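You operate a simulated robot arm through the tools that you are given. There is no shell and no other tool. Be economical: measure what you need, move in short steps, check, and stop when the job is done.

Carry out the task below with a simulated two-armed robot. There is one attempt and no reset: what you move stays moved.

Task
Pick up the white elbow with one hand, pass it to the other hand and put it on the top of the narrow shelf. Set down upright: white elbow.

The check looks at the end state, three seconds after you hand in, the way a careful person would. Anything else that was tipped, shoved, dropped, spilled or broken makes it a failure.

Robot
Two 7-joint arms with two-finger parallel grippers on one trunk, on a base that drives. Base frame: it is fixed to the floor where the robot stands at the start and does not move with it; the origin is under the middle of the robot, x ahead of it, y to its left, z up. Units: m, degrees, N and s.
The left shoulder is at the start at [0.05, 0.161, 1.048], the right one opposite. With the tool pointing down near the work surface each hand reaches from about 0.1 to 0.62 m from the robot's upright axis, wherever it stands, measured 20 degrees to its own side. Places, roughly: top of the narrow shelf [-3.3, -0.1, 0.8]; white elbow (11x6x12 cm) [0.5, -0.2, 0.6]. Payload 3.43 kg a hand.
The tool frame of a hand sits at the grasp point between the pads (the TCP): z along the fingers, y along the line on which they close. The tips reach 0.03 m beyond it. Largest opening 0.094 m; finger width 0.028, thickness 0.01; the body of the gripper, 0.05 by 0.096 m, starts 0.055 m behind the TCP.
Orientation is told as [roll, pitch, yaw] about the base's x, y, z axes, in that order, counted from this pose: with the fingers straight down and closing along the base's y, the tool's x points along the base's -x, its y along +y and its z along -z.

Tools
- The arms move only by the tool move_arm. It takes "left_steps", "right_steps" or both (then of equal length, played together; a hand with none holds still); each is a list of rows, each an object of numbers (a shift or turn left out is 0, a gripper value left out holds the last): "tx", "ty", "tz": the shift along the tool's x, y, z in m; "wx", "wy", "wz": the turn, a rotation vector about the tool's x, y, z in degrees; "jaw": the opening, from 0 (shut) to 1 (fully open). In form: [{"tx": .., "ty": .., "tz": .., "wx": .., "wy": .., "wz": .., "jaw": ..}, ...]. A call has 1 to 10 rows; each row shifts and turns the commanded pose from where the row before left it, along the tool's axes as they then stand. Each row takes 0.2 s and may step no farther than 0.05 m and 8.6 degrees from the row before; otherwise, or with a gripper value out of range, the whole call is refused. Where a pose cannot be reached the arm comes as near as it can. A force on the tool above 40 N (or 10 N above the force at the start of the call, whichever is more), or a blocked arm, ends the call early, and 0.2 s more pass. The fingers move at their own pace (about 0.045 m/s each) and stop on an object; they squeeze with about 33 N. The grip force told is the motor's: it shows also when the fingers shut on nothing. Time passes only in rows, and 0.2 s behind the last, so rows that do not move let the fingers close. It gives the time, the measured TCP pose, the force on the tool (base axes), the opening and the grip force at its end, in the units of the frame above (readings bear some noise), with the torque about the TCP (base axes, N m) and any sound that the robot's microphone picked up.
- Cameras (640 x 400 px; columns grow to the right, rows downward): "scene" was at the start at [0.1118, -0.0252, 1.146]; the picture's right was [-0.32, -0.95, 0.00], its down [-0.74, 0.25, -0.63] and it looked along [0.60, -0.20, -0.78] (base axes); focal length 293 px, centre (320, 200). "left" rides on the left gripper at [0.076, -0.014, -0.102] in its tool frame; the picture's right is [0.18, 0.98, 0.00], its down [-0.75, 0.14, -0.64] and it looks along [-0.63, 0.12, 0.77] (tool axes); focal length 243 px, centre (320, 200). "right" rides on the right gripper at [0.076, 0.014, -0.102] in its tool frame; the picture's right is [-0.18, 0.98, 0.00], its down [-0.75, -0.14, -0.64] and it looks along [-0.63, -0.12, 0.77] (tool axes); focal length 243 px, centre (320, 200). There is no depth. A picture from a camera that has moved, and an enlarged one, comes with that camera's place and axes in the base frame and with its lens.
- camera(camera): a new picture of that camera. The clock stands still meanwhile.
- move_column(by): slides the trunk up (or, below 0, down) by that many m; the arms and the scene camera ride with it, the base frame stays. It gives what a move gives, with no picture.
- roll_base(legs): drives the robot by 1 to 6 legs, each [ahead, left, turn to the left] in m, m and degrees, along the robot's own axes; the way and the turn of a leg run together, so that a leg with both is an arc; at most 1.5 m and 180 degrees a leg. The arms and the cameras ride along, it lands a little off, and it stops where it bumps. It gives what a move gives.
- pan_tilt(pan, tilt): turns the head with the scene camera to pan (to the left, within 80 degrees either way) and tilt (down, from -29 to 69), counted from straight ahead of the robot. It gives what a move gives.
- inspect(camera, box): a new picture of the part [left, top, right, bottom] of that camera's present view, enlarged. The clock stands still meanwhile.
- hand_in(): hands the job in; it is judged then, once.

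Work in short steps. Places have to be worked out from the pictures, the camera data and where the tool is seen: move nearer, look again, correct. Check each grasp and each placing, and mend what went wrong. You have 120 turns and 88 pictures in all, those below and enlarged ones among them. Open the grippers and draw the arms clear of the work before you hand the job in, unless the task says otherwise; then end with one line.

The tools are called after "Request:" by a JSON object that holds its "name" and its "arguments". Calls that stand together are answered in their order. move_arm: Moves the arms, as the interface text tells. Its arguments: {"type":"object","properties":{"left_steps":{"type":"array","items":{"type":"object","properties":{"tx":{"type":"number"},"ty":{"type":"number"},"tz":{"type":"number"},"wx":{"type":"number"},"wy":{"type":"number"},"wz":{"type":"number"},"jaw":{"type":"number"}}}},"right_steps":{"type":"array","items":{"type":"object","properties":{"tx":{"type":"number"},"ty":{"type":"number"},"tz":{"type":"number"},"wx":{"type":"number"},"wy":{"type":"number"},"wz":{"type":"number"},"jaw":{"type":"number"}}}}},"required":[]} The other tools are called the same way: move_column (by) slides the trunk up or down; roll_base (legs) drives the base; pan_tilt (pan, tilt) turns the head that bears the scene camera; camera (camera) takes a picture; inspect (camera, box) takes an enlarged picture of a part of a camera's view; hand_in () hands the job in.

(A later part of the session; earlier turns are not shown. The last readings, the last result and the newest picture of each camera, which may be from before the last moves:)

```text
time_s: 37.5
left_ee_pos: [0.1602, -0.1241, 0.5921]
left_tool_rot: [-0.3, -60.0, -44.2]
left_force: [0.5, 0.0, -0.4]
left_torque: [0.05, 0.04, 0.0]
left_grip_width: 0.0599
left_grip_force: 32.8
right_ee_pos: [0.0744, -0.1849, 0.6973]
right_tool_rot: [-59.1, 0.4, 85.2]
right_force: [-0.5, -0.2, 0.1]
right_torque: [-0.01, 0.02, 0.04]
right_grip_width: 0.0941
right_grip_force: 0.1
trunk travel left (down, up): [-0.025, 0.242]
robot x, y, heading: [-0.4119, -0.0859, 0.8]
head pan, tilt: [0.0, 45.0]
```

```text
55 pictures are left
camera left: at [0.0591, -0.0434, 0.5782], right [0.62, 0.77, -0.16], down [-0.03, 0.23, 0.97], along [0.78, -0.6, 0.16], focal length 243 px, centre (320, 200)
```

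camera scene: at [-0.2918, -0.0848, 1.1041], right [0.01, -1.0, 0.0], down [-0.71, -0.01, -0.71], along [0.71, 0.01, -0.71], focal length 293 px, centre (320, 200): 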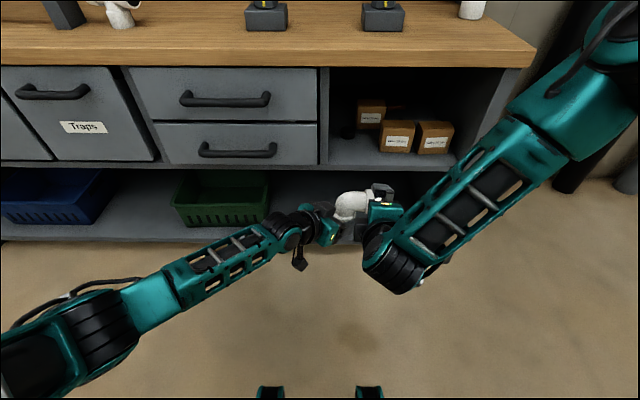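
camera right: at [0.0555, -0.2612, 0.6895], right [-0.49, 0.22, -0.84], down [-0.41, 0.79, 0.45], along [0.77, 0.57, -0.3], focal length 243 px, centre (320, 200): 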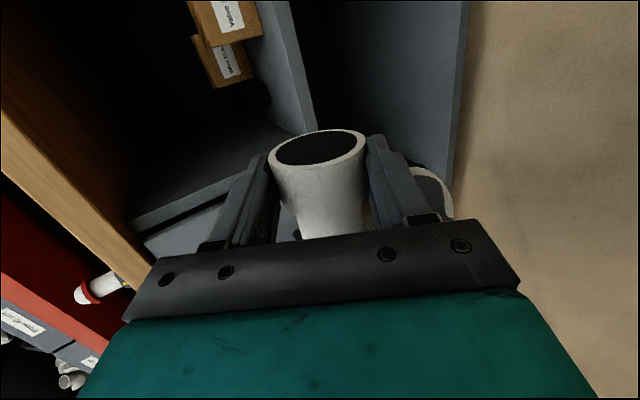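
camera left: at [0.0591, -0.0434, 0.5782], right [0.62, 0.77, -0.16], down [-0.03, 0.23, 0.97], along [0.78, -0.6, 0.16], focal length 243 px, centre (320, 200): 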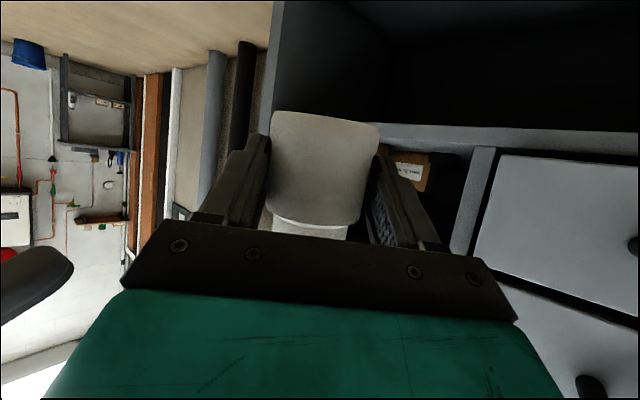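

The hand-over succeeded and the left hand holds the elbow alone. I raise the right hand and turn it back to a compact pose.

Request:
{"name": "move_arm", "arguments": {"right_steps": [{"tz": -0.025, "ty": -0.026}, {"tz": -0.025, "ty": -0.026}, {"wx": -8.5}, {"wx": -8.5}, {"wx": -8.5}, {"wx": -8.5}, {"wx": -8.5}, {"wx": -8.5}, {"wx": -8.5}]}}

Request:
{"name": "move_arm", "arguments": {"right_steps": [{"wz": 8.5, "tx": 0.01}, {"wz": 8.5, "tx": 0.01}, {"wz": 8.5, "tx": 0.01}, {"wz": 8.5, "tx": 0.01}, {"wz": 8.5}, {"wz": 8.5}, {"wz": 8.5}, {"wz": 8.5}, {"wz": 8.5}, {"wz": 8.5}]}}

Request:
{"name": "camera", "arguments": {"camera": "scene"}}

```text
time_s: 39.5
left_ee_pos: [0.1607, -0.123, 0.5922]
left_tool_rot: [-0.1, -60.0, -44.3]
left_force: [0.3, -0.5, -0.3]
left_torque: [0.03, -0.01, 0.02]
left_grip_width: 0.059
left_grip_force: 32.8
right_ee_pos: [0.0434, -0.1747, 0.7718]
right_tool_rot: [-20.0, 0.2, 85.1]
right_force: [0.3, 1.1, 0.2]
right_torque: [0.03, 0.0, 0.02]
right_grip_width: 0.094
right_grip_force: 0.0
right hand out of reach, approached as far as the arm can: row 7, 8, 9
trunk travel left (down, up): [-0.025, 0.242]
robot x, y, heading: [-0.4135, -0.0858, 1.0]
head pan, tilt: [0.0, 45.0]
```

```text
time_s: 41.7
left_ee_pos: [0.1592, -0.1234, 0.5927]
left_tool_rot: [-0.1, -60.0, -44.2]
left_force: [-1.6, 0.5, 1.0]
left_torque: [-0.03, -0.01, 0.0]
left_grip_width: 0.0587
left_grip_force: 32.7
right_ee_pos: [0.0323, -0.2126, 0.7688]
right_tool_rot: [-2.1, -19.8, 0.3]
right_force: [-0.1, -0.4, -0.8]
right_torque: [0.0, 0.03, 0.01]
right_grip_width: 0.094
right_grip_force: 0.0
trunk travel left (down, up): [-0.025, 0.242]
robot x, y, heading: [-0.4151, -0.0858, 0.9]
head pan, tilt: [0.0, 45.0]
```

```text
54 pictures are left
camera scene: at [-0.2918, -0.0848, 1.1042], right [0.01, -1.0, 0.0], down [-0.71, -0.01, -0.71], along [0.71, 0.01, -0.71], focal length 293 px, centre (320, 200)
```

scene: 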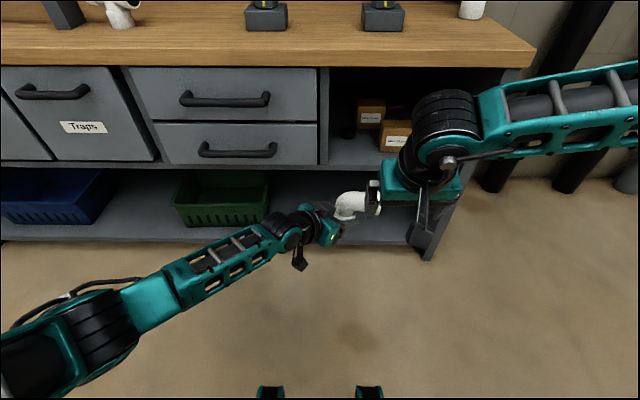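

The right hand is nearly down-pointing. I move it out and back first, then retract the left hand a little and raise it, to be compact for driving.

Request:
{"name": "move_arm", "arguments": {"right_steps": [{"ty": -0.04}, {"ty": -0.04}, {"ty": -0.02, "tx": 0.03}, {"tx": 0.03}, {"tx": 0.03}]}}

Request:
{"name": "move_arm", "arguments": {"left_steps": [{"tx": -0.0065, "ty": -0.021, "tz": -0.029}, {"tx": -0.0065, "ty": -0.021, "tz": -0.029}, {"tx": -0.0065, "ty": -0.021, "tz": -0.029}, {"tx": -0.0065, "ty": -0.021, "tz": -0.029}]}}

Request:
{"name": "camera", "arguments": {"camera": "scene"}}

```text
time_s: 42.9
left_ee_pos: [0.1593, -0.1232, 0.5927]
left_tool_rot: [-0.3, -60.0, -44.2]
left_force: [-0.2, 0.2, -0.2]
left_torque: [0.01, 0.0, 0.0]
left_grip_width: 0.0582
left_grip_force: 33.0
right_ee_pos: [-0.0527, -0.3124, 0.7434]
right_tool_rot: [-2.1, -19.8, 0.5]
right_force: [0.3, -0.9, -0.3]
right_torque: [0.0, 0.03, 0.01]
right_grip_width: 0.094
right_grip_force: 0.0
trunk travel left (down, up): [-0.025, 0.242]
robot x, y, heading: [-0.4096, -0.0859, 0.8]
head pan, tilt: [0.0, 45.0]
```

```text
time_s: 43.9
left_ee_pos: [0.0389, -0.1227, 0.6746]
left_tool_rot: [-0.3, -60.0, -44.1]
left_force: [0.5, -0.7, -0.9]
left_torque: [0.07, -0.02, -0.01]
left_grip_width: 0.0581
left_grip_force: 33.4
right_ee_pos: [-0.0513, -0.3125, 0.7447]
right_tool_rot: [-2.2, -20.0, 0.5]
right_force: [0.4, -1.2, 0.0]
right_torque: [0.02, 0.02, 0.01]
right_grip_width: 0.0943
right_grip_force: 0.0
trunk travel left (down, up): [-0.025, 0.242]
robot x, y, heading: [-0.4149, -0.0847, 0.8]
head pan, tilt: [0.0, 45.0]
```

```text
53 pictures are left
camera scene: at [-0.2918, -0.0848, 1.1042], right [0.01, -1.0, 0.0], down [-0.71, -0.01, -0.71], along [0.71, 0.01, -0.71], focal length 293 px, centre (320, 200)
```

scene: 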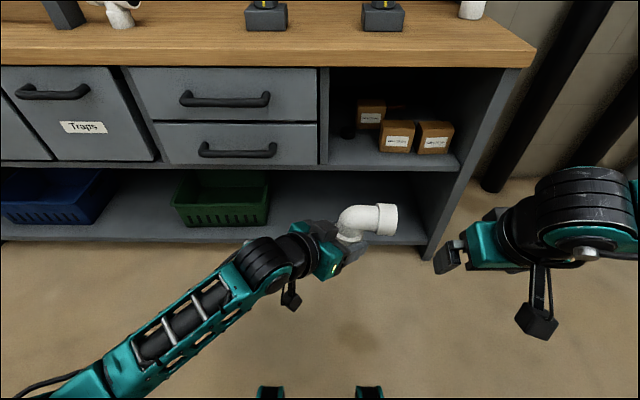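

The elbow is held well. I strafe right 1.2 m out of the gap between the bench and the partition, then look around.

Request:
{"name": "roll_base", "arguments": {"legs": [[0.0, -0.6, 0], [0.0, -0.6, 0]]}}

Request:
{"name": "pan_tilt", "arguments": {"pan": -80, "tilt": 25}}

Request:
{"name": "camera", "arguments": {"camera": "scene"}}

```text
time_s: 45.1
left_ee_pos: [0.0448, -0.1753, 0.6731]
left_tool_rot: [-0.4, -59.9, -43.9]
left_force: [0.2, 0.1, -1.3]
left_torque: [0.04, 0.02, 0.05]
left_grip_width: 0.0581
left_grip_force: 32.9
right_ee_pos: [-0.043, -0.3668, 0.7426]
right_tool_rot: [-2.2, -19.8, 0.7]
right_force: [-0.1, -0.5, 0.1]
right_torque: [-0.01, 0.03, -0.03]
right_grip_width: 0.094
right_grip_force: 0.1
trunk travel left (down, up): [-0.025, 0.242]
robot x, y, heading: [-0.4067, -0.1429, 1.2]
head pan, tilt: [0.0, 45.0]
stopped in leg 1: the robot was blocked; the commanded pose is now the measured one
```

```text
time_s: 46.7
left_ee_pos: [0.0451, -0.176, 0.6734]
left_tool_rot: [-0.4, -59.9, -43.9]
left_force: [0.1, 0.8, -1.4]
left_torque: [0.03, 0.04, -0.02]
left_grip_width: 0.0581
left_grip_force: 32.8
right_ee_pos: [-0.0429, -0.3666, 0.744]
right_tool_rot: [-2.2, -19.8, 0.7]
right_force: [-0.2, -0.4, 0.1]
right_torque: [-0.01, -0.02, 0.05]
right_grip_width: 0.094
right_grip_force: 0.0
trunk travel left (down, up): [-0.025, 0.242]
robot x, y, heading: [-0.4075, -0.1429, 1.2]
head pan, tilt: [-80.0, 25.0]
```

```text
52 pictures are left
camera scene: at [-0.3475, -0.2316, 1.1347], right [-0.98, -0.19, 0.0], down [-0.08, 0.41, -0.91], along [0.17, -0.89, -0.42], focal length 293 px, centre (320, 200)
```

scene: 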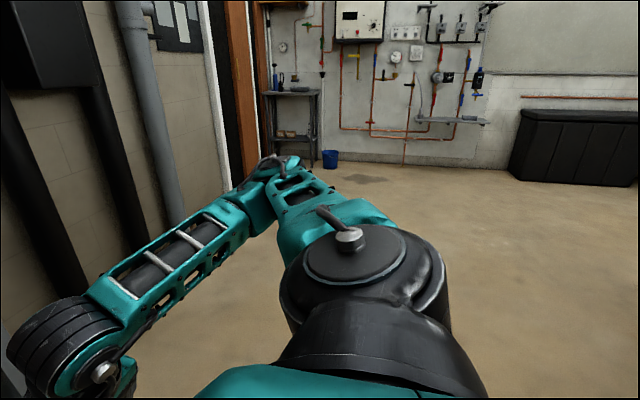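

Blocked after 5 cm. I look lower on the right side to find what's there.

Request:
{"name": "pan_tilt", "arguments": {"pan": -80, "tilt": 60}}

Request:
{"name": "camera", "arguments": {"camera": "scene"}}

Request:
{"name": "camera", "arguments": {"camera": "right"}}

```text
time_s: 47.7
left_ee_pos: [0.0466, -0.1755, 0.6726]
left_tool_rot: [-0.4, -60.0, -43.9]
left_force: [0.5, 0.4, -0.7]
left_torque: [0.03, 0.03, 0.03]
left_grip_width: 0.0581
left_grip_force: 33.3
right_ee_pos: [-0.0436, -0.3667, 0.7428]
right_tool_rot: [-2.1, -19.9, 0.7]
right_force: [0.1, -0.4, -0.3]
right_torque: [-0.02, 0.02, 0.01]
right_grip_width: 0.094
right_grip_force: 0.0
trunk travel left (down, up): [-0.025, 0.242]
robot x, y, heading: [-0.4064, -0.1436, 0.7]
head pan, tilt: [-80.0, 60.0]
```

```text
51 pictures are left
camera scene: at [-0.3524, -0.2066, 1.0847], right [-0.98, -0.19, 0.0], down [-0.17, 0.85, -0.5], along [0.1, -0.49, -0.87], focal length 293 px, centre (320, 200)
```

scene: 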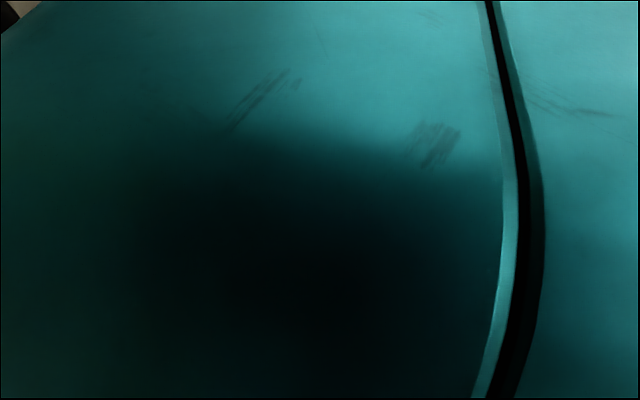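

```text
50 pictures are left
camera right: at [-0.149, -0.3496, 0.8138], right [0.17, 0.98, 0.03], down [0.49, -0.11, 0.86], along [0.85, -0.14, -0.5], focal length 243 px, centre (320, 200)
```

right: 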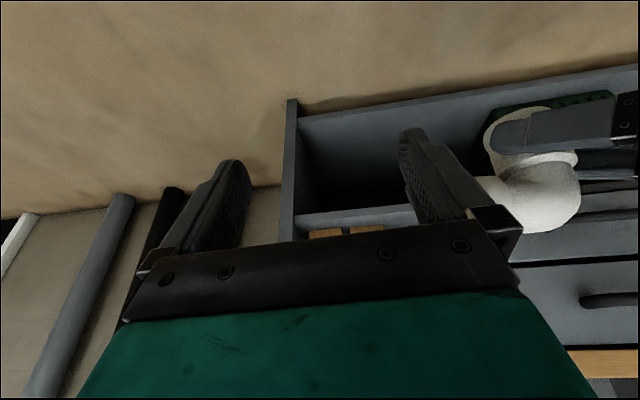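

I move ahead 0.15 m, away from whatever is behind on the right, and look at that area at a medium tilt.

Request:
{"name": "roll_base", "arguments": {"legs": [[0.15, 0, 0]]}}

Request:
{"name": "pan_tilt", "arguments": {"pan": -80, "tilt": 35}}

Request:
{"name": "camera", "arguments": {"camera": "scene"}}

```text
time_s: 49.1
left_ee_pos: [0.1965, -0.1724, 0.6731]
left_tool_rot: [-0.4, -59.9, -44.0]
left_force: [-0.4, 0.0, -0.8]
left_torque: [0.06, 0.02, 0.03]
left_grip_width: 0.0579
left_grip_force: 33.5
right_ee_pos: [0.1057, -0.3639, 0.743]
right_tool_rot: [-2.2, -19.8, 0.8]
right_force: [-0.5, 0.0, 0.4]
right_torque: [0.03, 0.05, 0.0]
right_grip_width: 0.094
right_grip_force: 0.0
trunk travel left (down, up): [-0.025, 0.242]
robot x, y, heading: [-0.2515, -0.1381, 0.9]
head pan, tilt: [-80.0, 60.0]
```

```text
time_s: 50.0
left_ee_pos: [0.1971, -0.1742, 0.6728]
left_tool_rot: [-0.4, -59.9, -43.9]
left_force: [0.3, 0.6, -0.9]
left_torque: [0.03, 0.05, -0.02]
left_grip_width: 0.0577
left_grip_force: 33.2
right_ee_pos: [0.1063, -0.3643, 0.7437]
right_tool_rot: [-2.2, -19.9, 0.7]
right_force: [-0.6, -1.2, 0.0]
right_torque: [0.02, -0.01, 0.01]
right_grip_width: 0.0942
right_grip_force: 0.1
trunk travel left (down, up): [-0.025, 0.242]
robot x, y, heading: [-0.2534, -0.1377, 1.1]
head pan, tilt: [-80.0, 35.0]
```

```text
49 pictures are left
camera scene: at [-0.198, -0.225, 1.1189], right [-0.98, -0.19, 0.0], down [-0.11, 0.56, -0.82], along [0.16, -0.8, -0.57], focal length 293 px, centre (320, 200)
```

scene: 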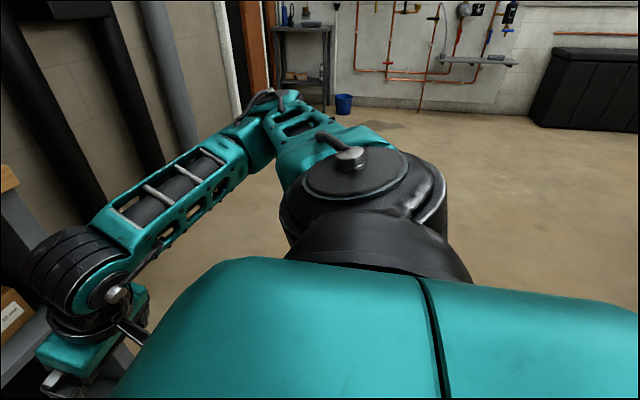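

From here the right side looks open. I strafe right in small legs.

Request:
{"name": "roll_base", "arguments": {"legs": [[0, -0.4, 0]]}}

Request:
{"name": "camera", "arguments": {"camera": "scene"}}

Request:
{"name": "camera", "arguments": {"camera": "left"}}

```text
time_s: 52.5
left_ee_pos: [0.2034, -0.5731, 0.673]
left_tool_rot: [-0.4, -59.8, -44.0]
left_force: [-0.2, 0.5, -0.6]
left_torque: [0.03, -0.01, -0.01]
left_grip_width: 0.0579
left_grip_force: 33.3
right_ee_pos: [0.1128, -0.7644, 0.7428]
right_tool_rot: [-2.2, -19.8, 0.6]
right_force: [-0.8, 0.8, 1.2]
right_torque: [0.04, 0.0, 0.0]
right_grip_width: 0.094
right_grip_force: 0.0
trunk travel left (down, up): [-0.025, 0.242]
robot x, y, heading: [-0.2466, -0.5413, 0.6]
head pan, tilt: [-80.0, 35.0]
```

```text
48 pictures are left
camera scene: at [-0.1913, -0.6241, 1.119], right [-0.98, -0.19, 0.0], down [-0.11, 0.56, -0.82], along [0.16, -0.8, -0.57], focal length 293 px, centre (320, 200)
```

scene: 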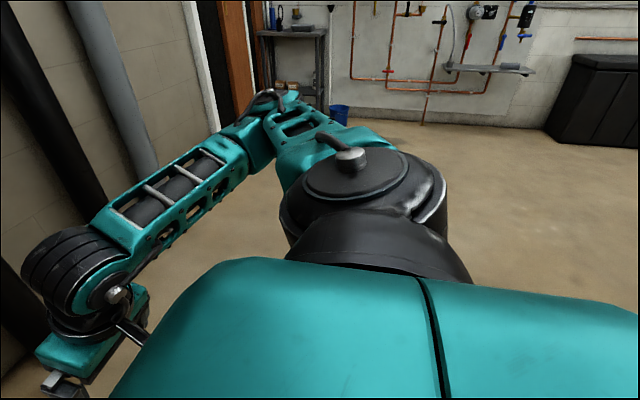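

```text
47 pictures are left
camera left: at [0.1017, -0.4936, 0.6587], right [0.62, 0.77, -0.16], down [-0.03, 0.23, 0.97], along [0.78, -0.6, 0.16], focal length 243 px, centre (320, 200)
```

left: 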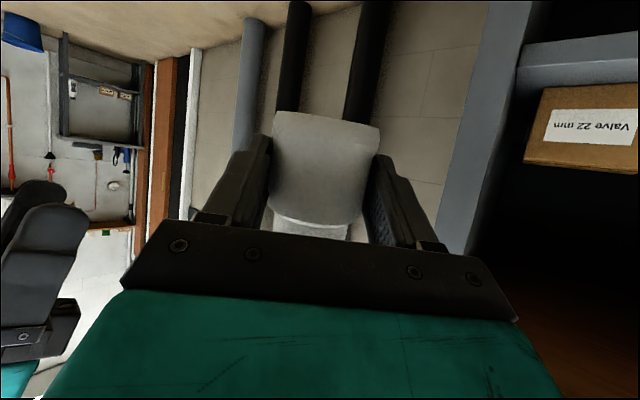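

That went well and the elbow is steady. I continue right 0.7 m and then turn right 90° in the open area.

Request:
{"name": "roll_base", "arguments": {"legs": [[0, -0.7, 0]]}}

Request:
{"name": "camera", "arguments": {"camera": "scene"}}

```text
time_s: 56.3
left_ee_pos: [0.2137, -1.2691, 0.6729]
left_tool_rot: [-0.4, -59.9, -44.0]
left_force: [-0.4, 0.6, -1.6]
left_torque: [0.01, -0.01, -0.01]
left_grip_width: 0.0574
left_grip_force: 33.2
right_ee_pos: [0.1229, -1.4604, 0.7435]
right_tool_rot: [-2.2, -19.7, 0.5]
right_force: [-0.5, -0.6, -0.6]
right_torque: [0.01, 0.02, -0.02]
right_grip_width: 0.0941
right_grip_force: 0.0
trunk travel left (down, up): [-0.025, 0.242]
robot x, y, heading: [-0.2392, -1.2309, 1.0]
head pan, tilt: [-80.0, 35.0]
```

```text
46 pictures are left
camera scene: at [-0.1806, -1.3196, 1.119], right [-0.98, -0.19, 0.0], down [-0.11, 0.56, -0.82], along [0.15, -0.8, -0.57], focal length 293 px, centre (320, 200)
```

scene: 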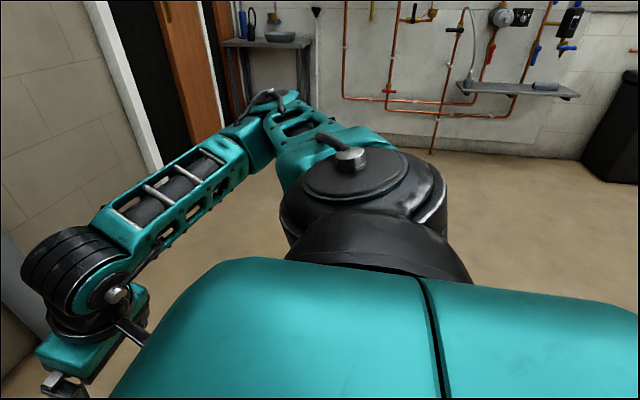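

I turn right 90° to face -y, then look to the right (toward -x).

Request:
{"name": "roll_base", "arguments": {"legs": [[0, 0, -90]]}}

Request:
{"name": "pan_tilt", "arguments": {"pan": -75, "tilt": 18}}

Request:
{"name": "camera", "arguments": {"camera": "scene"}}

```text
time_s: 60.5
left_ee_pos: [-0.2725, -1.6836, 0.6747]
left_tool_rot: [-0.4, -59.9, -134.0]
left_force: [-0.6, 0.7, -0.2]
left_torque: [-0.01, -0.05, 0.0]
left_grip_width: 0.0576
left_grip_force: 32.8
right_ee_pos: [-0.4633, -1.5942, 0.7436]
right_tool_rot: [-2.3, -19.8, -89.4]
right_force: [0.2, 0.5, 0.0]
right_torque: [-0.04, 0.0, -0.01]
right_grip_width: 0.0942
right_grip_force: 0.0
trunk travel left (down, up): [-0.025, 0.242]
robot x, y, heading: [-0.2364, -1.2391, -89.3]
head pan, tilt: [-80.0, 35.0]
```

```text
time_s: 61.3
left_ee_pos: [-0.2726, -1.6827, 0.6728]
left_tool_rot: [-0.4, -60.0, -134.0]
left_force: [0.3, 0.3, -0.3]
left_torque: [0.02, -0.05, 0.01]
left_grip_width: 0.0573
left_grip_force: 32.8
right_ee_pos: [-0.463, -1.593, 0.7433]
right_tool_rot: [-2.2, -19.8, -89.3]
right_force: [0.1, -0.2, 0.0]
right_torque: [0.03, 0.0, -0.03]
right_grip_width: 0.0941
right_grip_force: 0.1
trunk travel left (down, up): [-0.025, 0.242]
robot x, y, heading: [-0.2381, -1.2354, -89.1]
head pan, tilt: [-75.0, 18.0]
```

```text
45 pictures are left
camera scene: at [-0.3264, -1.2993, 1.146], right [-0.27, 0.96, 0.0], down [0.3, 0.08, -0.95], along [-0.91, -0.26, -0.31], focal length 293 px, centre (320, 200)
```

scene: 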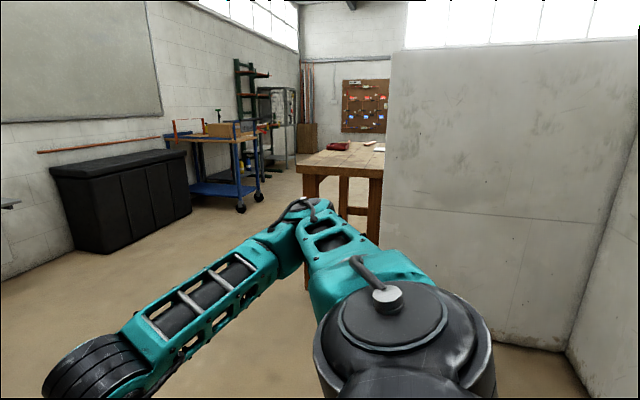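

A concrete panel stands at about x -1.73 and a wooden table beyond it at about y -1.4…-2.0; the aisle runs around y≈-2.4. I drive ahead 1.2 m, turn right to face -x, and look.

Request:
{"name": "roll_base", "arguments": {"legs": [[1.2, 0, 0], [0, 0, -90]]}}

Request:
{"name": "pan_tilt", "arguments": {"pan": -20, "tilt": 18}}

Request:
{"name": "camera", "arguments": {"camera": "scene"}}

```text
time_s: 71.2
left_ee_pos: [-0.6616, -2.409, 0.6739]
left_tool_rot: [-0.4, -59.9, 137.5]
left_force: [-0.4, -0.4, -0.1]
left_torque: [-0.01, -0.02, 0.01]
left_grip_width: 0.0572
left_grip_force: 32.9
right_ee_pos: [-0.577, -2.2164, 0.7438]
right_tool_rot: [-2.1, -19.8, -177.8]
right_force: [0.2, -0.4, 0.2]
right_torque: [0.01, 0.02, 0.01]
right_grip_width: 0.094
right_grip_force: 0.2
trunk travel left (down, up): [-0.025, 0.242]
robot x, y, heading: [-0.2105, -2.4327, -177.9]
head pan, tilt: [-75.0, 18.0]
```

```text
time_s: 72.4
left_ee_pos: [-0.6632, -2.4103, 0.6735]
left_tool_rot: [-0.4, -59.9, 137.5]
left_force: [-0.4, -0.1, -0.1]
left_torque: [-0.03, -0.01, -0.03]
left_grip_width: 0.0575
left_grip_force: 33.1
right_ee_pos: [-0.5769, -2.2164, 0.7433]
right_tool_rot: [-2.3, -19.8, -177.8]
right_force: [0.2, 0.0, -0.5]
right_torque: [-0.02, -0.02, 0.01]
right_grip_width: 0.0942
right_grip_force: 0.0
trunk travel left (down, up): [-0.025, 0.242]
robot x, y, heading: [-0.208, -2.4345, -177.5]
head pan, tilt: [-20.0, 18.0]
```

```text
44 pictures are left
camera scene: at [-0.3398, -2.4076, 1.1461], right [0.3, 0.95, 0.0], down [0.29, -0.09, -0.95], along [-0.91, 0.29, -0.31], focal length 293 px, centre (320, 200)
```

scene: 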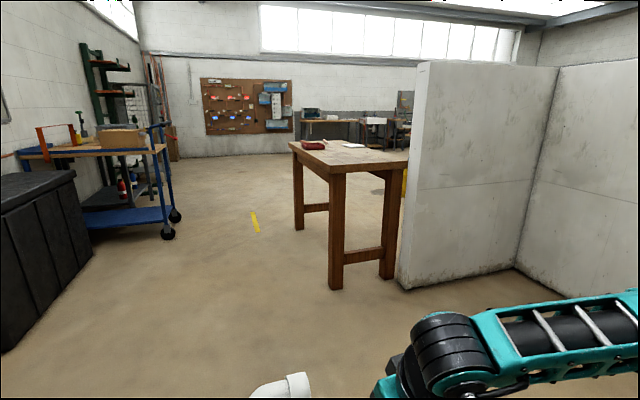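

The aisle at y≈-2.43 is clear (table x -1.9…-2.9, y > -1.85). I drive ahead 1.5 m and look toward the narrow shelf.

Request:
{"name": "roll_base", "arguments": {"legs": [[1.5, 0, 0]]}}

Request:
{"name": "pan_tilt", "arguments": {"pan": -50, "tilt": 15}}

Request:
{"name": "camera", "arguments": {"camera": "scene"}}

```text
time_s: 79.8
left_ee_pos: [-2.1475, -2.4888, 0.6722]
left_tool_rot: [-0.4, -59.9, 138.2]
left_force: [-0.1, 0.7, -1.1]
left_torque: [-0.02, -0.02, 0.0]
left_grip_width: 0.0572
left_grip_force: 33.1
right_ee_pos: [-2.066, -2.2938, 0.7441]
right_tool_rot: [-2.3, -19.7, -177.2]
right_force: [-0.8, 0.8, -0.1]
right_torque: [0.02, -0.02, 0.0]
right_grip_width: 0.094
right_grip_force: 0.1
trunk travel left (down, up): [-0.025, 0.242]
robot x, y, heading: [-1.6968, -2.5069, -176.7]
head pan, tilt: [-20.0, 18.0]
```

```text
time_s: 80.7
left_ee_pos: [-2.1479, -2.4895, 0.672]
left_tool_rot: [-0.4, -59.8, 138.1]
left_force: [0.6, 0.5, -1.8]
left_torque: [-0.01, -0.01, 0.0]
left_grip_width: 0.0575
left_grip_force: 33.1
right_ee_pos: [-2.0658, -2.2933, 0.7439]
right_tool_rot: [-2.2, -19.7, -177.2]
right_force: [0.0, 0.5, 0.5]
right_torque: [0.04, 0.01, 0.02]
right_grip_width: 0.0939
right_grip_force: 0.1
trunk travel left (down, up): [-0.025, 0.242]
robot x, y, heading: [-1.696, -2.5043, -176.7]
head pan, tilt: [-50.0, 15.0]
```

```text
43 pictures are left
camera scene: at [-1.8, -2.4408, 1.151], right [0.73, 0.68, 0.0], down [0.18, -0.19, -0.97], along [-0.66, 0.7, -0.26], focal length 293 px, centre (320, 200)
```

scene: 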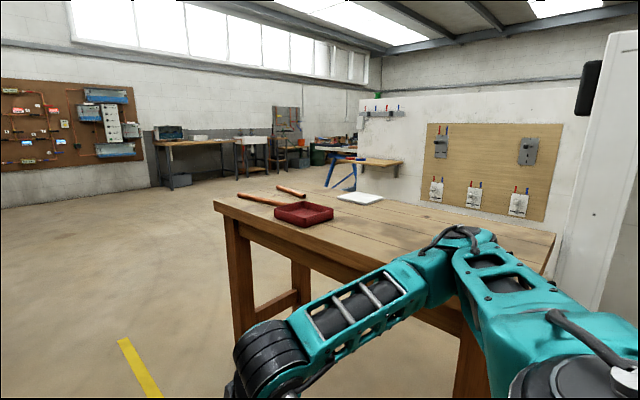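

The projected place of the narrow shelf is near pixel (373,160), a wooden ledge against the white partition. I zoom there.

Request:
{"name": "inspect", "arguments": {"camera": "scene", "box": [300, 90, 460, 190]}}

```text
4.00 times, centred on (380, 140) of scene
camera zoom: at [-1.8, -2.4408, 1.151], right [0.73, 0.68, 0.0], down [0.18, -0.19, -0.97], along [-0.66, 0.7, -0.26], focal length 1171 px, centre (80, 440)
```

zoom: 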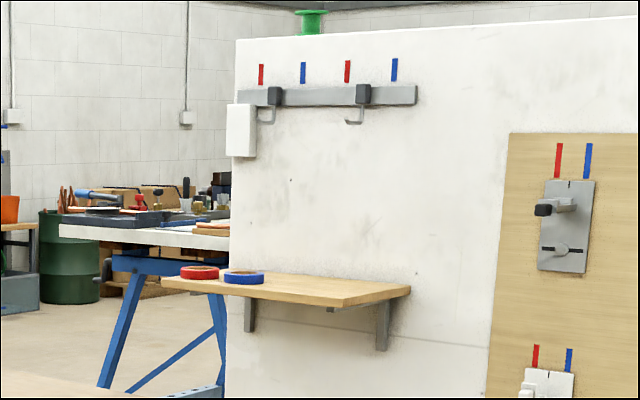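

The narrow shelf is a wooden wall ledge at about x -3.5…-3.03, front edge y≈-0.34, with two tape rolls on its left end. I'll place the elbow on its right half. I correct heading, shift right away from the cart, raise the trunk, and drive on past the table.

Request:
{"name": "move_column", "arguments": {"by": 0.2}}

Request:
{"name": "roll_base", "arguments": {"legs": [[0, 0, -3.5], [0, -0.15, 0], [1.2, 0, 0]]}}

Request:
{"name": "pan_tilt", "arguments": {"pan": -60, "tilt": 20}}

Request:
{"name": "camera", "arguments": {"camera": "scene"}}

Request:
{"name": "pan_tilt", "arguments": {"pan": 40, "tilt": 30}}

Request:
{"name": "camera", "arguments": {"camera": "scene"}}

```text
time_s: 82.9
left_ee_pos: [-2.1478, -2.4881, 0.8723]
left_tool_rot: [-0.5, -59.9, 138.2]
left_force: [1.2, 0.0, -0.3]
left_torque: [-0.02, 0.01, -0.02]
left_grip_width: 0.0571
left_grip_force: 32.8
right_ee_pos: [-2.0652, -2.2938, 0.9427]
right_tool_rot: [-2.1, -19.9, -177.3]
right_force: [0.9, 0.2, 0.0]
right_torque: [0.03, -0.02, -0.02]
right_grip_width: 0.094
right_grip_force: 0.0
trunk travel left (down, up): [-0.225, 0.042]
robot x, y, heading: [-1.6949, -2.5083, -177.0]
head pan, tilt: [-50.0, 15.0]
```

```text
time_s: 90.4
left_ee_pos: [-3.3482, -2.3039, 0.8735]
left_tool_rot: [-0.3, -60.0, 134.8]
left_force: [0.1, -0.5, -1.6]
left_torque: [-0.03, -0.01, 0.01]
left_grip_width: 0.0573
left_grip_force: 32.9
right_ee_pos: [-3.2547, -2.1154, 0.9437]
right_tool_rot: [-2.1, -19.8, 179.3]
right_force: [-0.4, -0.3, -0.1]
right_torque: [0.02, 0.0, -0.01]
right_grip_width: 0.0941
right_grip_force: 0.0
trunk travel left (down, up): [-0.225, 0.042]
robot x, y, heading: [-2.8996, -2.3486, 179.6]
head pan, tilt: [-50.0, 15.0]
```

```text
time_s: 91.1
left_ee_pos: [-3.3481, -2.3044, 0.8734]
left_tool_rot: [-0.4, -60.0, 134.7]
left_force: [0.9, -0.1, -1.0]
left_torque: [-0.06, 0.0, -0.02]
left_grip_width: 0.0571
left_grip_force: 33.0
right_ee_pos: [-3.2532, -2.1158, 0.9436]
right_tool_rot: [-2.2, -19.9, 179.2]
right_force: [0.5, -0.8, -0.4]
right_torque: [-0.02, 0.02, 0.02]
right_grip_width: 0.094
right_grip_force: 0.0
trunk travel left (down, up): [-0.225, 0.042]
robot x, y, heading: [-2.8958, -2.3498, 179.3]
head pan, tilt: [-60.0, 20.0]
```

```text
41 pictures are left
camera scene: at [-2.9847, -2.2693, 1.3428], right [0.87, 0.49, 0.0], down [0.17, -0.3, -0.94], along [-0.47, 0.82, -0.34], focal length 293 px, centre (320, 200)
```

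scene: 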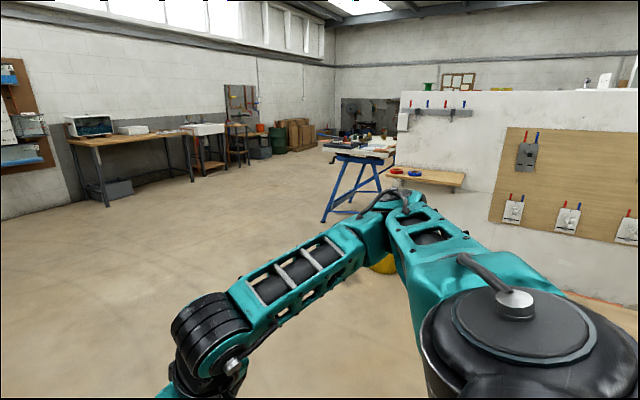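

```text
time_s: 92.9
left_ee_pos: [-3.3475, -2.3041, 0.8723]
left_tool_rot: [-0.4, -59.9, 134.7]
left_force: [0.6, -0.1, -1.0]
left_torque: [-0.08, -0.01, 0.01]
left_grip_width: 0.0573
left_grip_force: 33.1
right_ee_pos: [-3.2539, -2.1145, 0.944]
right_tool_rot: [-2.3, -19.7, 179.3]
right_force: [-0.3, -0.6, 0.3]
right_torque: [0.03, -0.03, 0.02]
right_grip_width: 0.094
right_grip_force: 0.1
trunk travel left (down, up): [-0.225, 0.042]
robot x, y, heading: [-2.8974, -2.348, 179.4]
head pan, tilt: [40.0, 30.0]
```

```text
40 pictures are left
camera scene: at [-3.0083, -2.4079, 1.3268], right [-0.64, 0.77, 0.0], down [0.39, 0.32, -0.87], along [-0.67, -0.55, -0.5], focal length 293 px, centre (320, 200)
```

scene: 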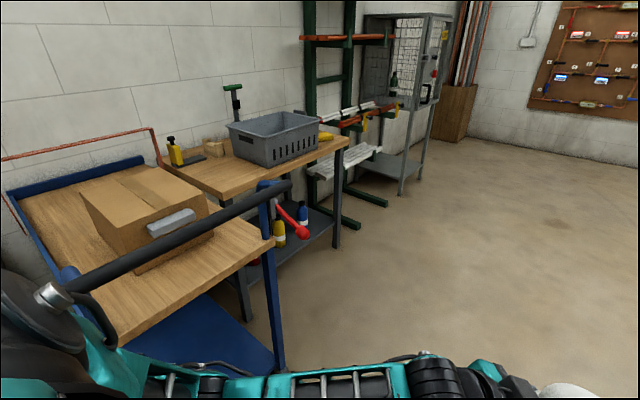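

The way ahead is clear, with the cart on the left at y≈-2.9. I go 0.7 m ahead, drifting right, and then turn right to face the shelf (+y).

Request:
{"name": "roll_base", "arguments": {"legs": [[0.7, -0.15, 0], [0, 0, -89.5]]}}

Request:
{"name": "pan_tilt", "arguments": {"pan": -5, "tilt": 30}}

Request:
{"name": "camera", "arguments": {"camera": "scene"}}

```text
time_s: 100.6
left_ee_pos: [-3.5584, -1.7465, 0.8734]
left_tool_rot: [-0.5, -59.9, 45.4]
left_force: [-0.7, 0.1, -1.2]
left_torque: [0.01, 0.01, 0.0]
left_grip_width: 0.0572
left_grip_force: 33.0
right_ee_pos: [-3.3691, -1.8377, 0.9425]
right_tool_rot: [-2.2, -19.7, 90.1]
right_force: [0.0, -0.4, 0.0]
right_torque: [-0.05, -0.01, 0.0]
right_grip_width: 0.0939
right_grip_force: 0.1
trunk travel left (down, up): [-0.225, 0.042]
robot x, y, heading: [-3.5989, -2.1998, 90.3]
head pan, tilt: [40.0, 30.0]
```

```text
time_s: 101.7
left_ee_pos: [-3.5584, -1.7477, 0.8734]
left_tool_rot: [-0.4, -59.9, 45.5]
left_force: [-0.4, -0.7, -1.3]
left_torque: [-0.01, 0.04, -0.01]
left_grip_width: 0.057
left_grip_force: 32.9
right_ee_pos: [-3.3675, -1.8387, 0.943]
right_tool_rot: [-2.2, -19.8, 90.2]
right_force: [0.0, -0.8, 0.1]
right_torque: [0.0, -0.02, -0.01]
right_grip_width: 0.0941
right_grip_force: 0.1
trunk travel left (down, up): [-0.225, 0.042]
robot x, y, heading: [-3.5978, -2.1991, 90.5]
head pan, tilt: [-5.0, 30.0]
```

```text
39 pictures are left
camera scene: at [-3.5908, -2.0682, 1.3268], right [1.0, -0.08, 0.0], down [-0.04, -0.5, -0.87], along [0.07, 0.86, -0.5], focal length 293 px, centre (320, 200)
```

scene: 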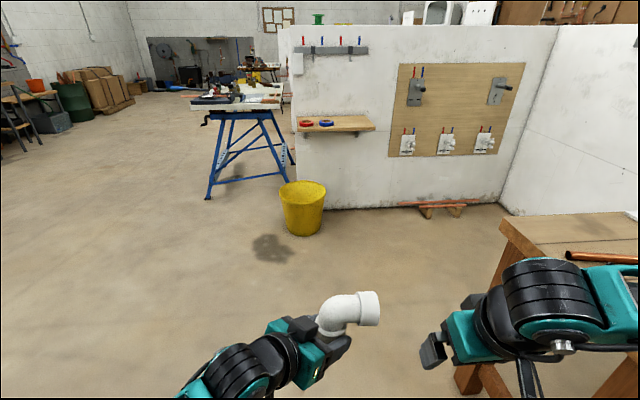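

The shelf is straight ahead right of the yellow bucket (bucket at about (-3.57, -0.2)). I drive ahead 1.2 m with a slight right shift, then strafe right 0.2 m.

Request:
{"name": "roll_base", "arguments": {"legs": [[1.2, -0.15, 0], [0, -0.18, 0]]}}

Request:
{"name": "camera", "arguments": {"camera": "scene"}}

```text
time_s: 109.0
left_ee_pos: [-3.234, -0.5344, 0.873]
left_tool_rot: [-0.3, -59.8, 45.3]
left_force: [0.0, 0.6, -1.1]
left_torque: [0.02, 0.06, 0.05]
left_grip_width: 0.0571
left_grip_force: 32.9
right_ee_pos: [-3.046, -0.6284, 0.9435]
right_tool_rot: [-2.3, -19.8, 89.9]
right_force: [-0.5, 0.0, -0.5]
right_torque: [-0.01, 0.0, 0.0]
right_grip_width: 0.0939
right_grip_force: 0.2
trunk travel left (down, up): [-0.225, 0.042]
robot x, y, heading: [-3.2756, -0.9876, 90.2]
head pan, tilt: [-5.0, 30.0]
```

```text
38 pictures are left
camera scene: at [-3.2686, -0.8567, 1.3267], right [1.0, -0.08, 0.0], down [-0.04, -0.5, -0.87], along [0.07, 0.86, -0.5], focal length 293 px, centre (320, 200)
```

scene: 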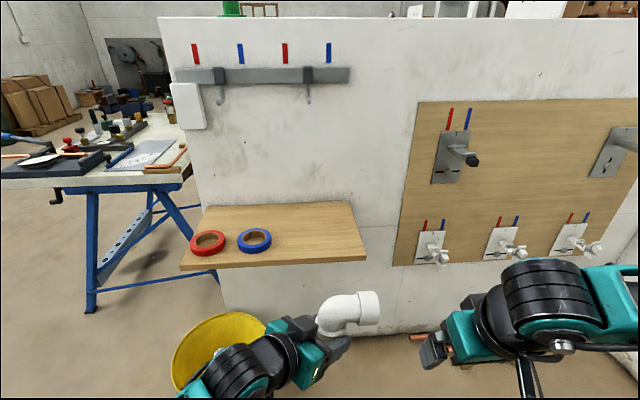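

Shelf resolved: x -3.585…-3.095, y -0.27…+0.04, top z≈0.80; the blue tape's right edge is at about x -3.35. I'll aim the vertical leg at (-3.23, -0.19). I rotate the left hand 34° so it points nearly straight at the wall, then check the elbow's uprightness.

Request:
{"name": "move_arm", "arguments": {"left_steps": [{"wx": -7.36, "wz": -4.25}, {"wx": -7.36, "wz": -4.25}, {"wx": -7.36, "wz": -4.25}, {"wx": -7.36, "wz": -4.25}]}}

Request:
{"name": "pan_tilt", "arguments": {"pan": 0, "tilt": 45}}

Request:
{"name": "inspect", "arguments": {"camera": "scene", "box": [220, 120, 460, 270]}}

Request:
{"name": "camera", "arguments": {"camera": "left"}}

```text
time_s: 110.0
left_ee_pos: [-3.3153, -0.5027, 0.8617]
left_tool_rot: [26.5, -59.8, 56.2]
left_force: [0.4, 0.0, -0.8]
left_torque: [-0.07, 0.04, -0.01]
left_grip_width: 0.057
left_grip_force: 33.2
right_ee_pos: [-3.0459, -0.6283, 0.9449]
right_tool_rot: [-2.3, -19.9, 89.9]
right_force: [-0.4, 0.5, -0.1]
right_torque: [0.0, -0.03, -0.01]
right_grip_width: 0.094
right_grip_force: 0.1
trunk travel left (down, up): [-0.225, 0.042]
robot x, y, heading: [-3.2753, -0.9843, 90.4]
head pan, tilt: [-5.0, 30.0]
stopped in row 4 (left hand): the arm was blocked; the commanded pose is now the measured one
```

```text
time_s: 110.8
left_ee_pos: [-3.316, -0.5035, 0.8634]
left_tool_rot: [26.5, -59.8, 56.4]
left_force: [-0.9, 0.1, -1.5]
left_torque: [-0.01, 0.03, -0.03]
left_grip_width: 0.0572
left_grip_force: 32.6
right_ee_pos: [-3.0452, -0.6264, 0.9436]
right_tool_rot: [-2.2, -19.9, 90.0]
right_force: [-0.4, 0.0, 0.6]
right_torque: [0.0, -0.01, 0.01]
right_grip_width: 0.094
right_grip_force: 0.1
trunk travel left (down, up): [-0.225, 0.042]
robot x, y, heading: [-3.2762, -0.9885, 90.1]
head pan, tilt: [0.0, 45.0]
```

```text
2.67 times, centred on (340, 195) of scene
camera zoom: at [-3.2772, -0.8654, 1.3042], right [1.0, 0.0, 0.0], down [0.0, -0.71, -0.71], along [0.0, 0.71, -0.71], focal length 781 px, centre (267, 213)
```

zoom: 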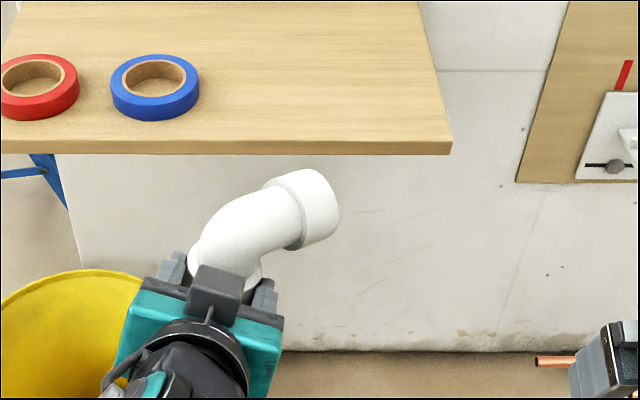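

```text
36 pictures are left
camera left: at [-3.3294, -0.6271, 0.839], right [-0.99, 0.1, 0.06], down [0.04, -0.23, 0.97], along [0.11, 0.97, 0.23], focal length 243 px, centre (320, 200)
```

left: 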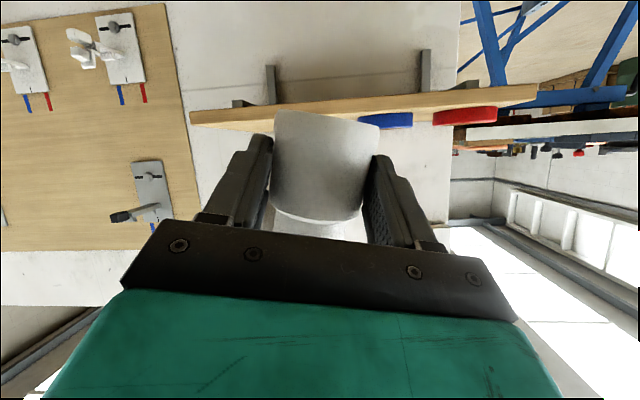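

The rotation hit an arm limit; the hand ended rolled about 13° and shifted left. I move it left, back and up to a roomier place, then undo the roll (wz ≈ -14.5°).

Request:
{"name": "move_arm", "arguments": {"left_steps": [{"tx": 0.009, "ty": 0.031, "tz": -0.024}, {"tx": 0.009, "ty": 0.031, "tz": -0.024}, {"tx": 0.009, "ty": 0.031, "tz": -0.024}, {"wz": -7.25}, {"wz": -7.25}]}}

Request:
{"name": "camera", "arguments": {"camera": "scene"}}

```text
time_s: 112.0
left_ee_pos: [-3.4144, -0.5618, 0.8914]
left_tool_rot: [-0.2, -63.3, 86.6]
left_force: [0.0, -0.4, -1.4]
left_torque: [0.0, 0.02, -0.04]
left_grip_width: 0.0571
left_grip_force: 32.6
right_ee_pos: [-3.0462, -0.6282, 0.9432]
right_tool_rot: [-2.2, -19.8, 89.9]
right_force: [0.3, -0.5, -0.9]
right_torque: [0.01, 0.0, -0.03]
right_grip_width: 0.0939
right_grip_force: 0.1
trunk travel left (down, up): [-0.225, 0.042]
robot x, y, heading: [-3.2718, -0.9828, 90.1]
head pan, tilt: [0.0, 45.0]
```

```text
35 pictures are left
camera scene: at [-3.2771, -0.8655, 1.3042], right [1.0, 0.0, 0.0], down [0.0, -0.71, -0.71], along [0.0, 0.71, -0.71], focal length 293 px, centre (320, 200)
```

scene: 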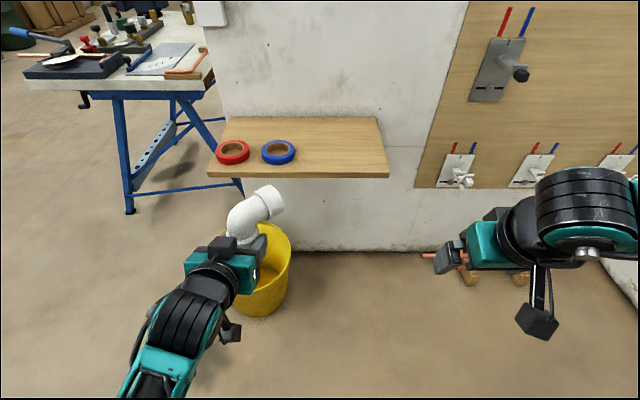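

Level again at yaw -3° relative to the robot. I fix the pitch by 3.3°, then move the base ahead and right to bring the elbow in front of its place.

Request:
{"name": "move_arm", "arguments": {"left_steps": [{"wy": 3.3}]}}

Request:
{"name": "roll_base", "arguments": {"legs": [[0.1, 0, 0], [0, -0.18, 0], [0.08, 0, 0]]}}

Request:
{"name": "camera", "arguments": {"camera": "scene"}}

Request:
{"name": "camera", "arguments": {"camera": "left"}}

```text
time_s: 112.4
left_ee_pos: [-3.4155, -0.5613, 0.8919]
left_tool_rot: [-0.2, -60.0, 86.5]
left_force: [0.2, -0.3, -1.5]
left_torque: [-0.03, 0.04, 0.01]
left_grip_width: 0.0569
left_grip_force: 33.1
right_ee_pos: [-3.0455, -0.6278, 0.9436]
right_tool_rot: [-2.2, -19.8, 89.9]
right_force: [-0.6, 0.4, -0.2]
right_torque: [0.04, 0.01, -0.02]
right_grip_width: 0.0941
right_grip_force: 0.0
trunk travel left (down, up): [-0.225, 0.042]
robot x, y, heading: [-3.2752, -0.9882, 90.2]
head pan, tilt: [0.0, 45.0]
```

```text
time_s: 115.3
left_ee_pos: [-3.235, -0.3802, 0.8914]
left_tool_rot: [-0.1, -59.9, 86.2]
left_force: [0.5, 0.0, -1.5]
left_torque: [-0.02, 0.02, -0.03]
left_grip_width: 0.057
left_grip_force: 33.2
right_ee_pos: [-2.8663, -0.4458, 0.9433]
right_tool_rot: [-2.2, -19.8, 89.9]
right_force: [0.1, 0.7, -0.7]
right_torque: [0.01, 0.01, 0.03]
right_grip_width: 0.0942
right_grip_force: 0.3
trunk travel left (down, up): [-0.225, 0.042]
robot x, y, heading: [-3.0942, -0.801, 90.0]
head pan, tilt: [0.0, 45.0]
```

```text
34 pictures are left
camera scene: at [-3.0971, -0.6835, 1.304], right [1.0, 0.0, 0.0], down [0.0, -0.71, -0.71], along [0.0, 0.71, -0.71], focal length 293 px, centre (320, 200)
```

scene: 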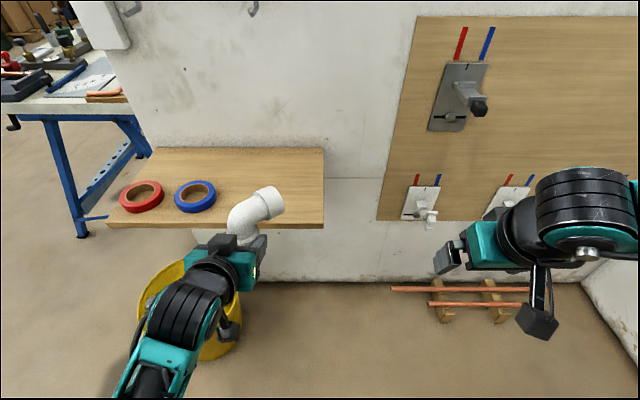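

```text
33 pictures are left
camera left: at [-3.2298, -0.5063, 0.8767], right [-0.99, -0.03, -0.16], down [-0.15, -0.17, 0.97], along [-0.05, 0.99, 0.16], focal length 243 px, centre (320, 200)
```

left: 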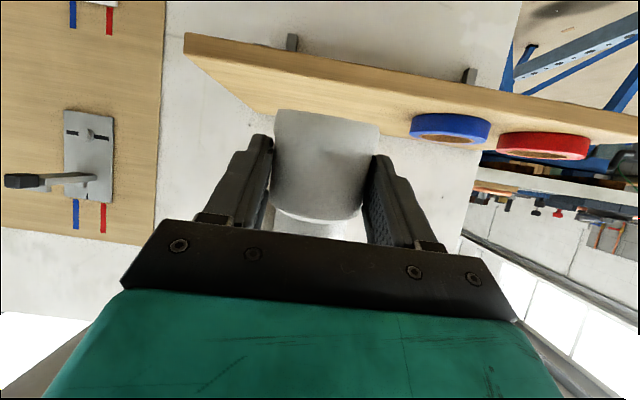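

The left camera confirms the shelf top at z≈0.80. I move the elbow forward 0.183 m over its place, keeping the base about 5 cm above the board.

Request:
{"name": "move_arm", "arguments": {"left_steps": [{"tx": -0.0183, "ty": 0.0016, "tz": 0.0316}, {"tx": -0.0183, "ty": 0.0016, "tz": 0.0316}, {"tx": -0.0183, "ty": 0.0016, "tz": 0.0316}, {"tx": -0.0183, "ty": 0.0016, "tz": 0.0316}, {"tx": -0.0183, "ty": 0.0016, "tz": 0.0316}]}}

Request:
{"name": "camera", "arguments": {"camera": "left"}}

Request:
{"name": "inspect", "arguments": {"camera": "scene", "box": [80, 100, 400, 300]}}

```text
time_s: 116.5
left_ee_pos: [-3.2305, -0.1965, 0.8898]
left_tool_rot: [-0.2, -59.9, 86.2]
left_force: [-0.7, 0.3, -1.1]
left_torque: [-0.01, 0.02, -0.01]
left_grip_width: 0.0571
left_grip_force: 32.9
right_ee_pos: [-2.8651, -0.4474, 0.9448]
right_tool_rot: [-2.1, -19.9, 89.9]
right_force: [0.6, -1.4, -0.7]
right_torque: [-0.01, 0.03, -0.01]
right_grip_width: 0.0939
right_grip_force: 0.2
trunk travel left (down, up): [-0.225, 0.042]
robot x, y, heading: [-3.1016, -0.8051, 90.4]
head pan, tilt: [0.0, 45.0]
```

```text
32 pictures are left
camera left: at [-3.2256, -0.3235, 0.8762], right [-0.99, -0.03, -0.16], down [-0.15, -0.17, 0.97], along [-0.05, 0.99, 0.16], focal length 243 px, centre (320, 200)
```

left: 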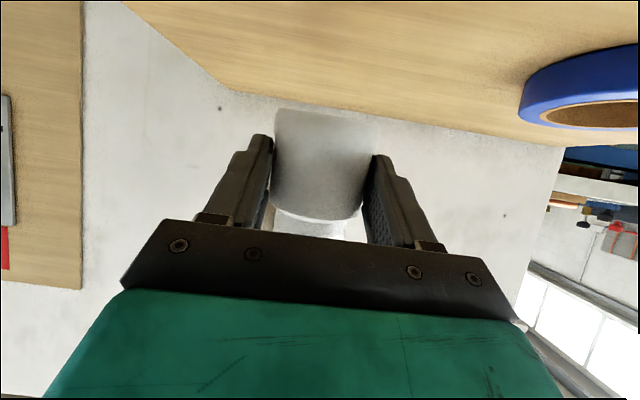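

```text
2.00 times, centred on (240, 200) of scene
camera zoom: at [-3.097, -0.6839, 1.3041], right [1.0, 0.0, 0.0], down [0.0, -0.71, -0.71], along [0.0, 0.71, -0.71], focal length 586 px, centre (480, 200)
```

zoom: 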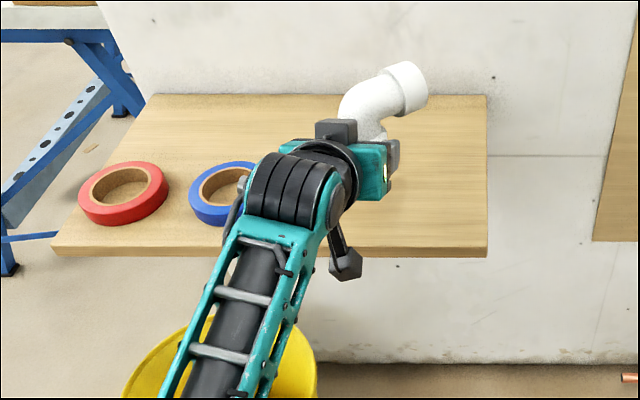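

Position is good and clear of the tape; the wrist camera hangs just in front of the shelf edge. I lower 4.8 cm, then look.

Request:
{"name": "move_arm", "arguments": {"left_steps": [{"tx": 0.0104, "tz": 0.006}, {"tx": 0.0104, "tz": 0.006}, {"tx": 0.0104, "tz": 0.006}, {"tx": 0.0104, "tz": 0.006}]}}

Request:
{"name": "camera", "arguments": {"camera": "left"}}

```text
time_s: 117.5
left_ee_pos: [-3.2309, -0.1962, 0.844]
left_tool_rot: [-0.1, -59.9, 86.3]
left_force: [0.6, -0.7, -0.5]
left_torque: [-0.06, -0.02, 0.01]
left_grip_width: 0.0568
left_grip_force: 33.2
right_ee_pos: [-2.8658, -0.446, 0.9443]
right_tool_rot: [-2.3, -19.9, 89.9]
right_force: [0.0, -0.9, 0.5]
right_torque: [0.04, -0.02, -0.02]
right_grip_width: 0.0936
right_grip_force: 0.0
trunk travel left (down, up): [-0.225, 0.042]
robot x, y, heading: [-3.0925, -0.8054, 90.3]
head pan, tilt: [0.0, 45.0]
```

```text
30 pictures are left
camera left: at [-3.226, -0.3234, 0.8288], right [-0.99, -0.03, -0.16], down [-0.15, -0.17, 0.97], along [-0.05, 0.99, 0.16], focal length 243 px, centre (320, 200)
```

left: 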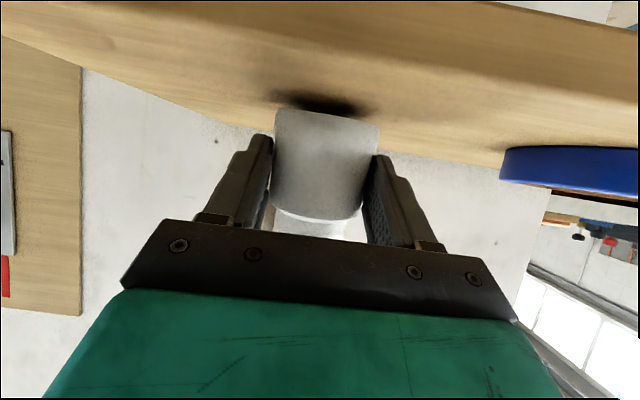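

A contact shadow shows about 1 cm of gap left. I go down in 3 mm steps watching the force.

Request:
{"name": "move_arm", "arguments": {"left_steps": [{"tx": 0.0026, "tz": 0.0015}, {"tx": 0.0026, "tz": 0.0015}]}}

Request:
{"name": "inspect", "arguments": {"camera": "left", "box": [220, 70, 420, 195]}}

```text
time_s: 118.1
left_ee_pos: [-3.2304, -0.1966, 0.8402]
left_tool_rot: [-0.3, -60.2, 86.3]
left_force: [-0.7, -1.0, 7.3]
left_torque: [0.28, -0.02, 0.01]
left_grip_width: 0.0571
left_grip_force: 32.4
right_ee_pos: [-2.8649, -0.448, 0.9441]
right_tool_rot: [-2.2, -19.9, 90.0]
right_force: [0.4, -0.2, -1.0]
right_torque: [0.01, 0.03, 0.01]
right_grip_width: 0.0942
right_grip_force: 0.1
trunk travel left (down, up): [-0.225, 0.042]
robot x, y, heading: [-3.1006, -0.8029, 90.2]
head pan, tilt: [0.0, 45.0]
```

```text
3.20 times, centred on (320, 132) of left
camera zoom: at [-3.2258, -0.3232, 0.8253], right [-0.99, -0.03, -0.16], down [-0.15, -0.18, 0.97], along [-0.05, 0.98, 0.17], focal length 776 px, centre (320, 416)
```

zoom: 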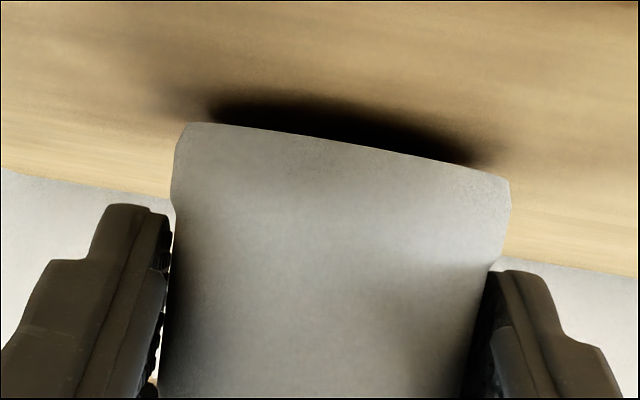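

There is 7 N contact with torque showing the wall-side edge touches first: the elbow leans slightly forward. I pitch up 2.5° and look again.

Request:
{"name": "move_arm", "arguments": {"left_steps": [{"wy": -2.5}, {"tx": 0.0013, "tz": 0.0007}]}}

Request:
{"name": "inspect", "arguments": {"camera": "left", "box": [220, 70, 420, 195]}}

```text
time_s: 118.7
left_ee_pos: [-3.2305, -0.1981, 0.8386]
left_tool_rot: [-0.2, -62.8, 86.3]
left_force: [-1.0, -2.6, 10.9]
left_torque: [0.43, -0.01, 0.03]
left_grip_width: 0.0569
left_grip_force: 33.1
right_ee_pos: [-2.865, -0.4477, 0.9446]
right_tool_rot: [-2.3, -19.9, 89.9]
right_force: [-0.4, -0.6, -0.3]
right_torque: [-0.01, -0.02, 0.0]
right_grip_width: 0.0942
right_grip_force: 0.2
trunk travel left (down, up): [-0.225, 0.042]
robot x, y, heading: [-3.094, -0.8085, 90.0]
head pan, tilt: [0.0, 45.0]
```

```text
3.20 times, centred on (320, 132) of left
camera zoom: at [-3.2255, -0.3234, 0.818], right [-0.99, -0.02, -0.17], down [-0.16, -0.22, 0.96], along [-0.05, 0.98, 0.21], focal length 776 px, centre (320, 416)
```

zoom: 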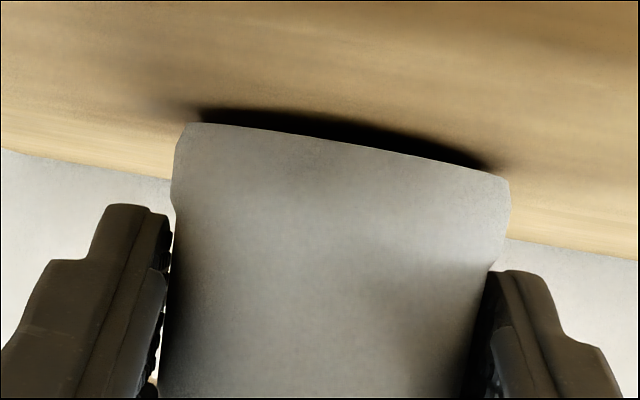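

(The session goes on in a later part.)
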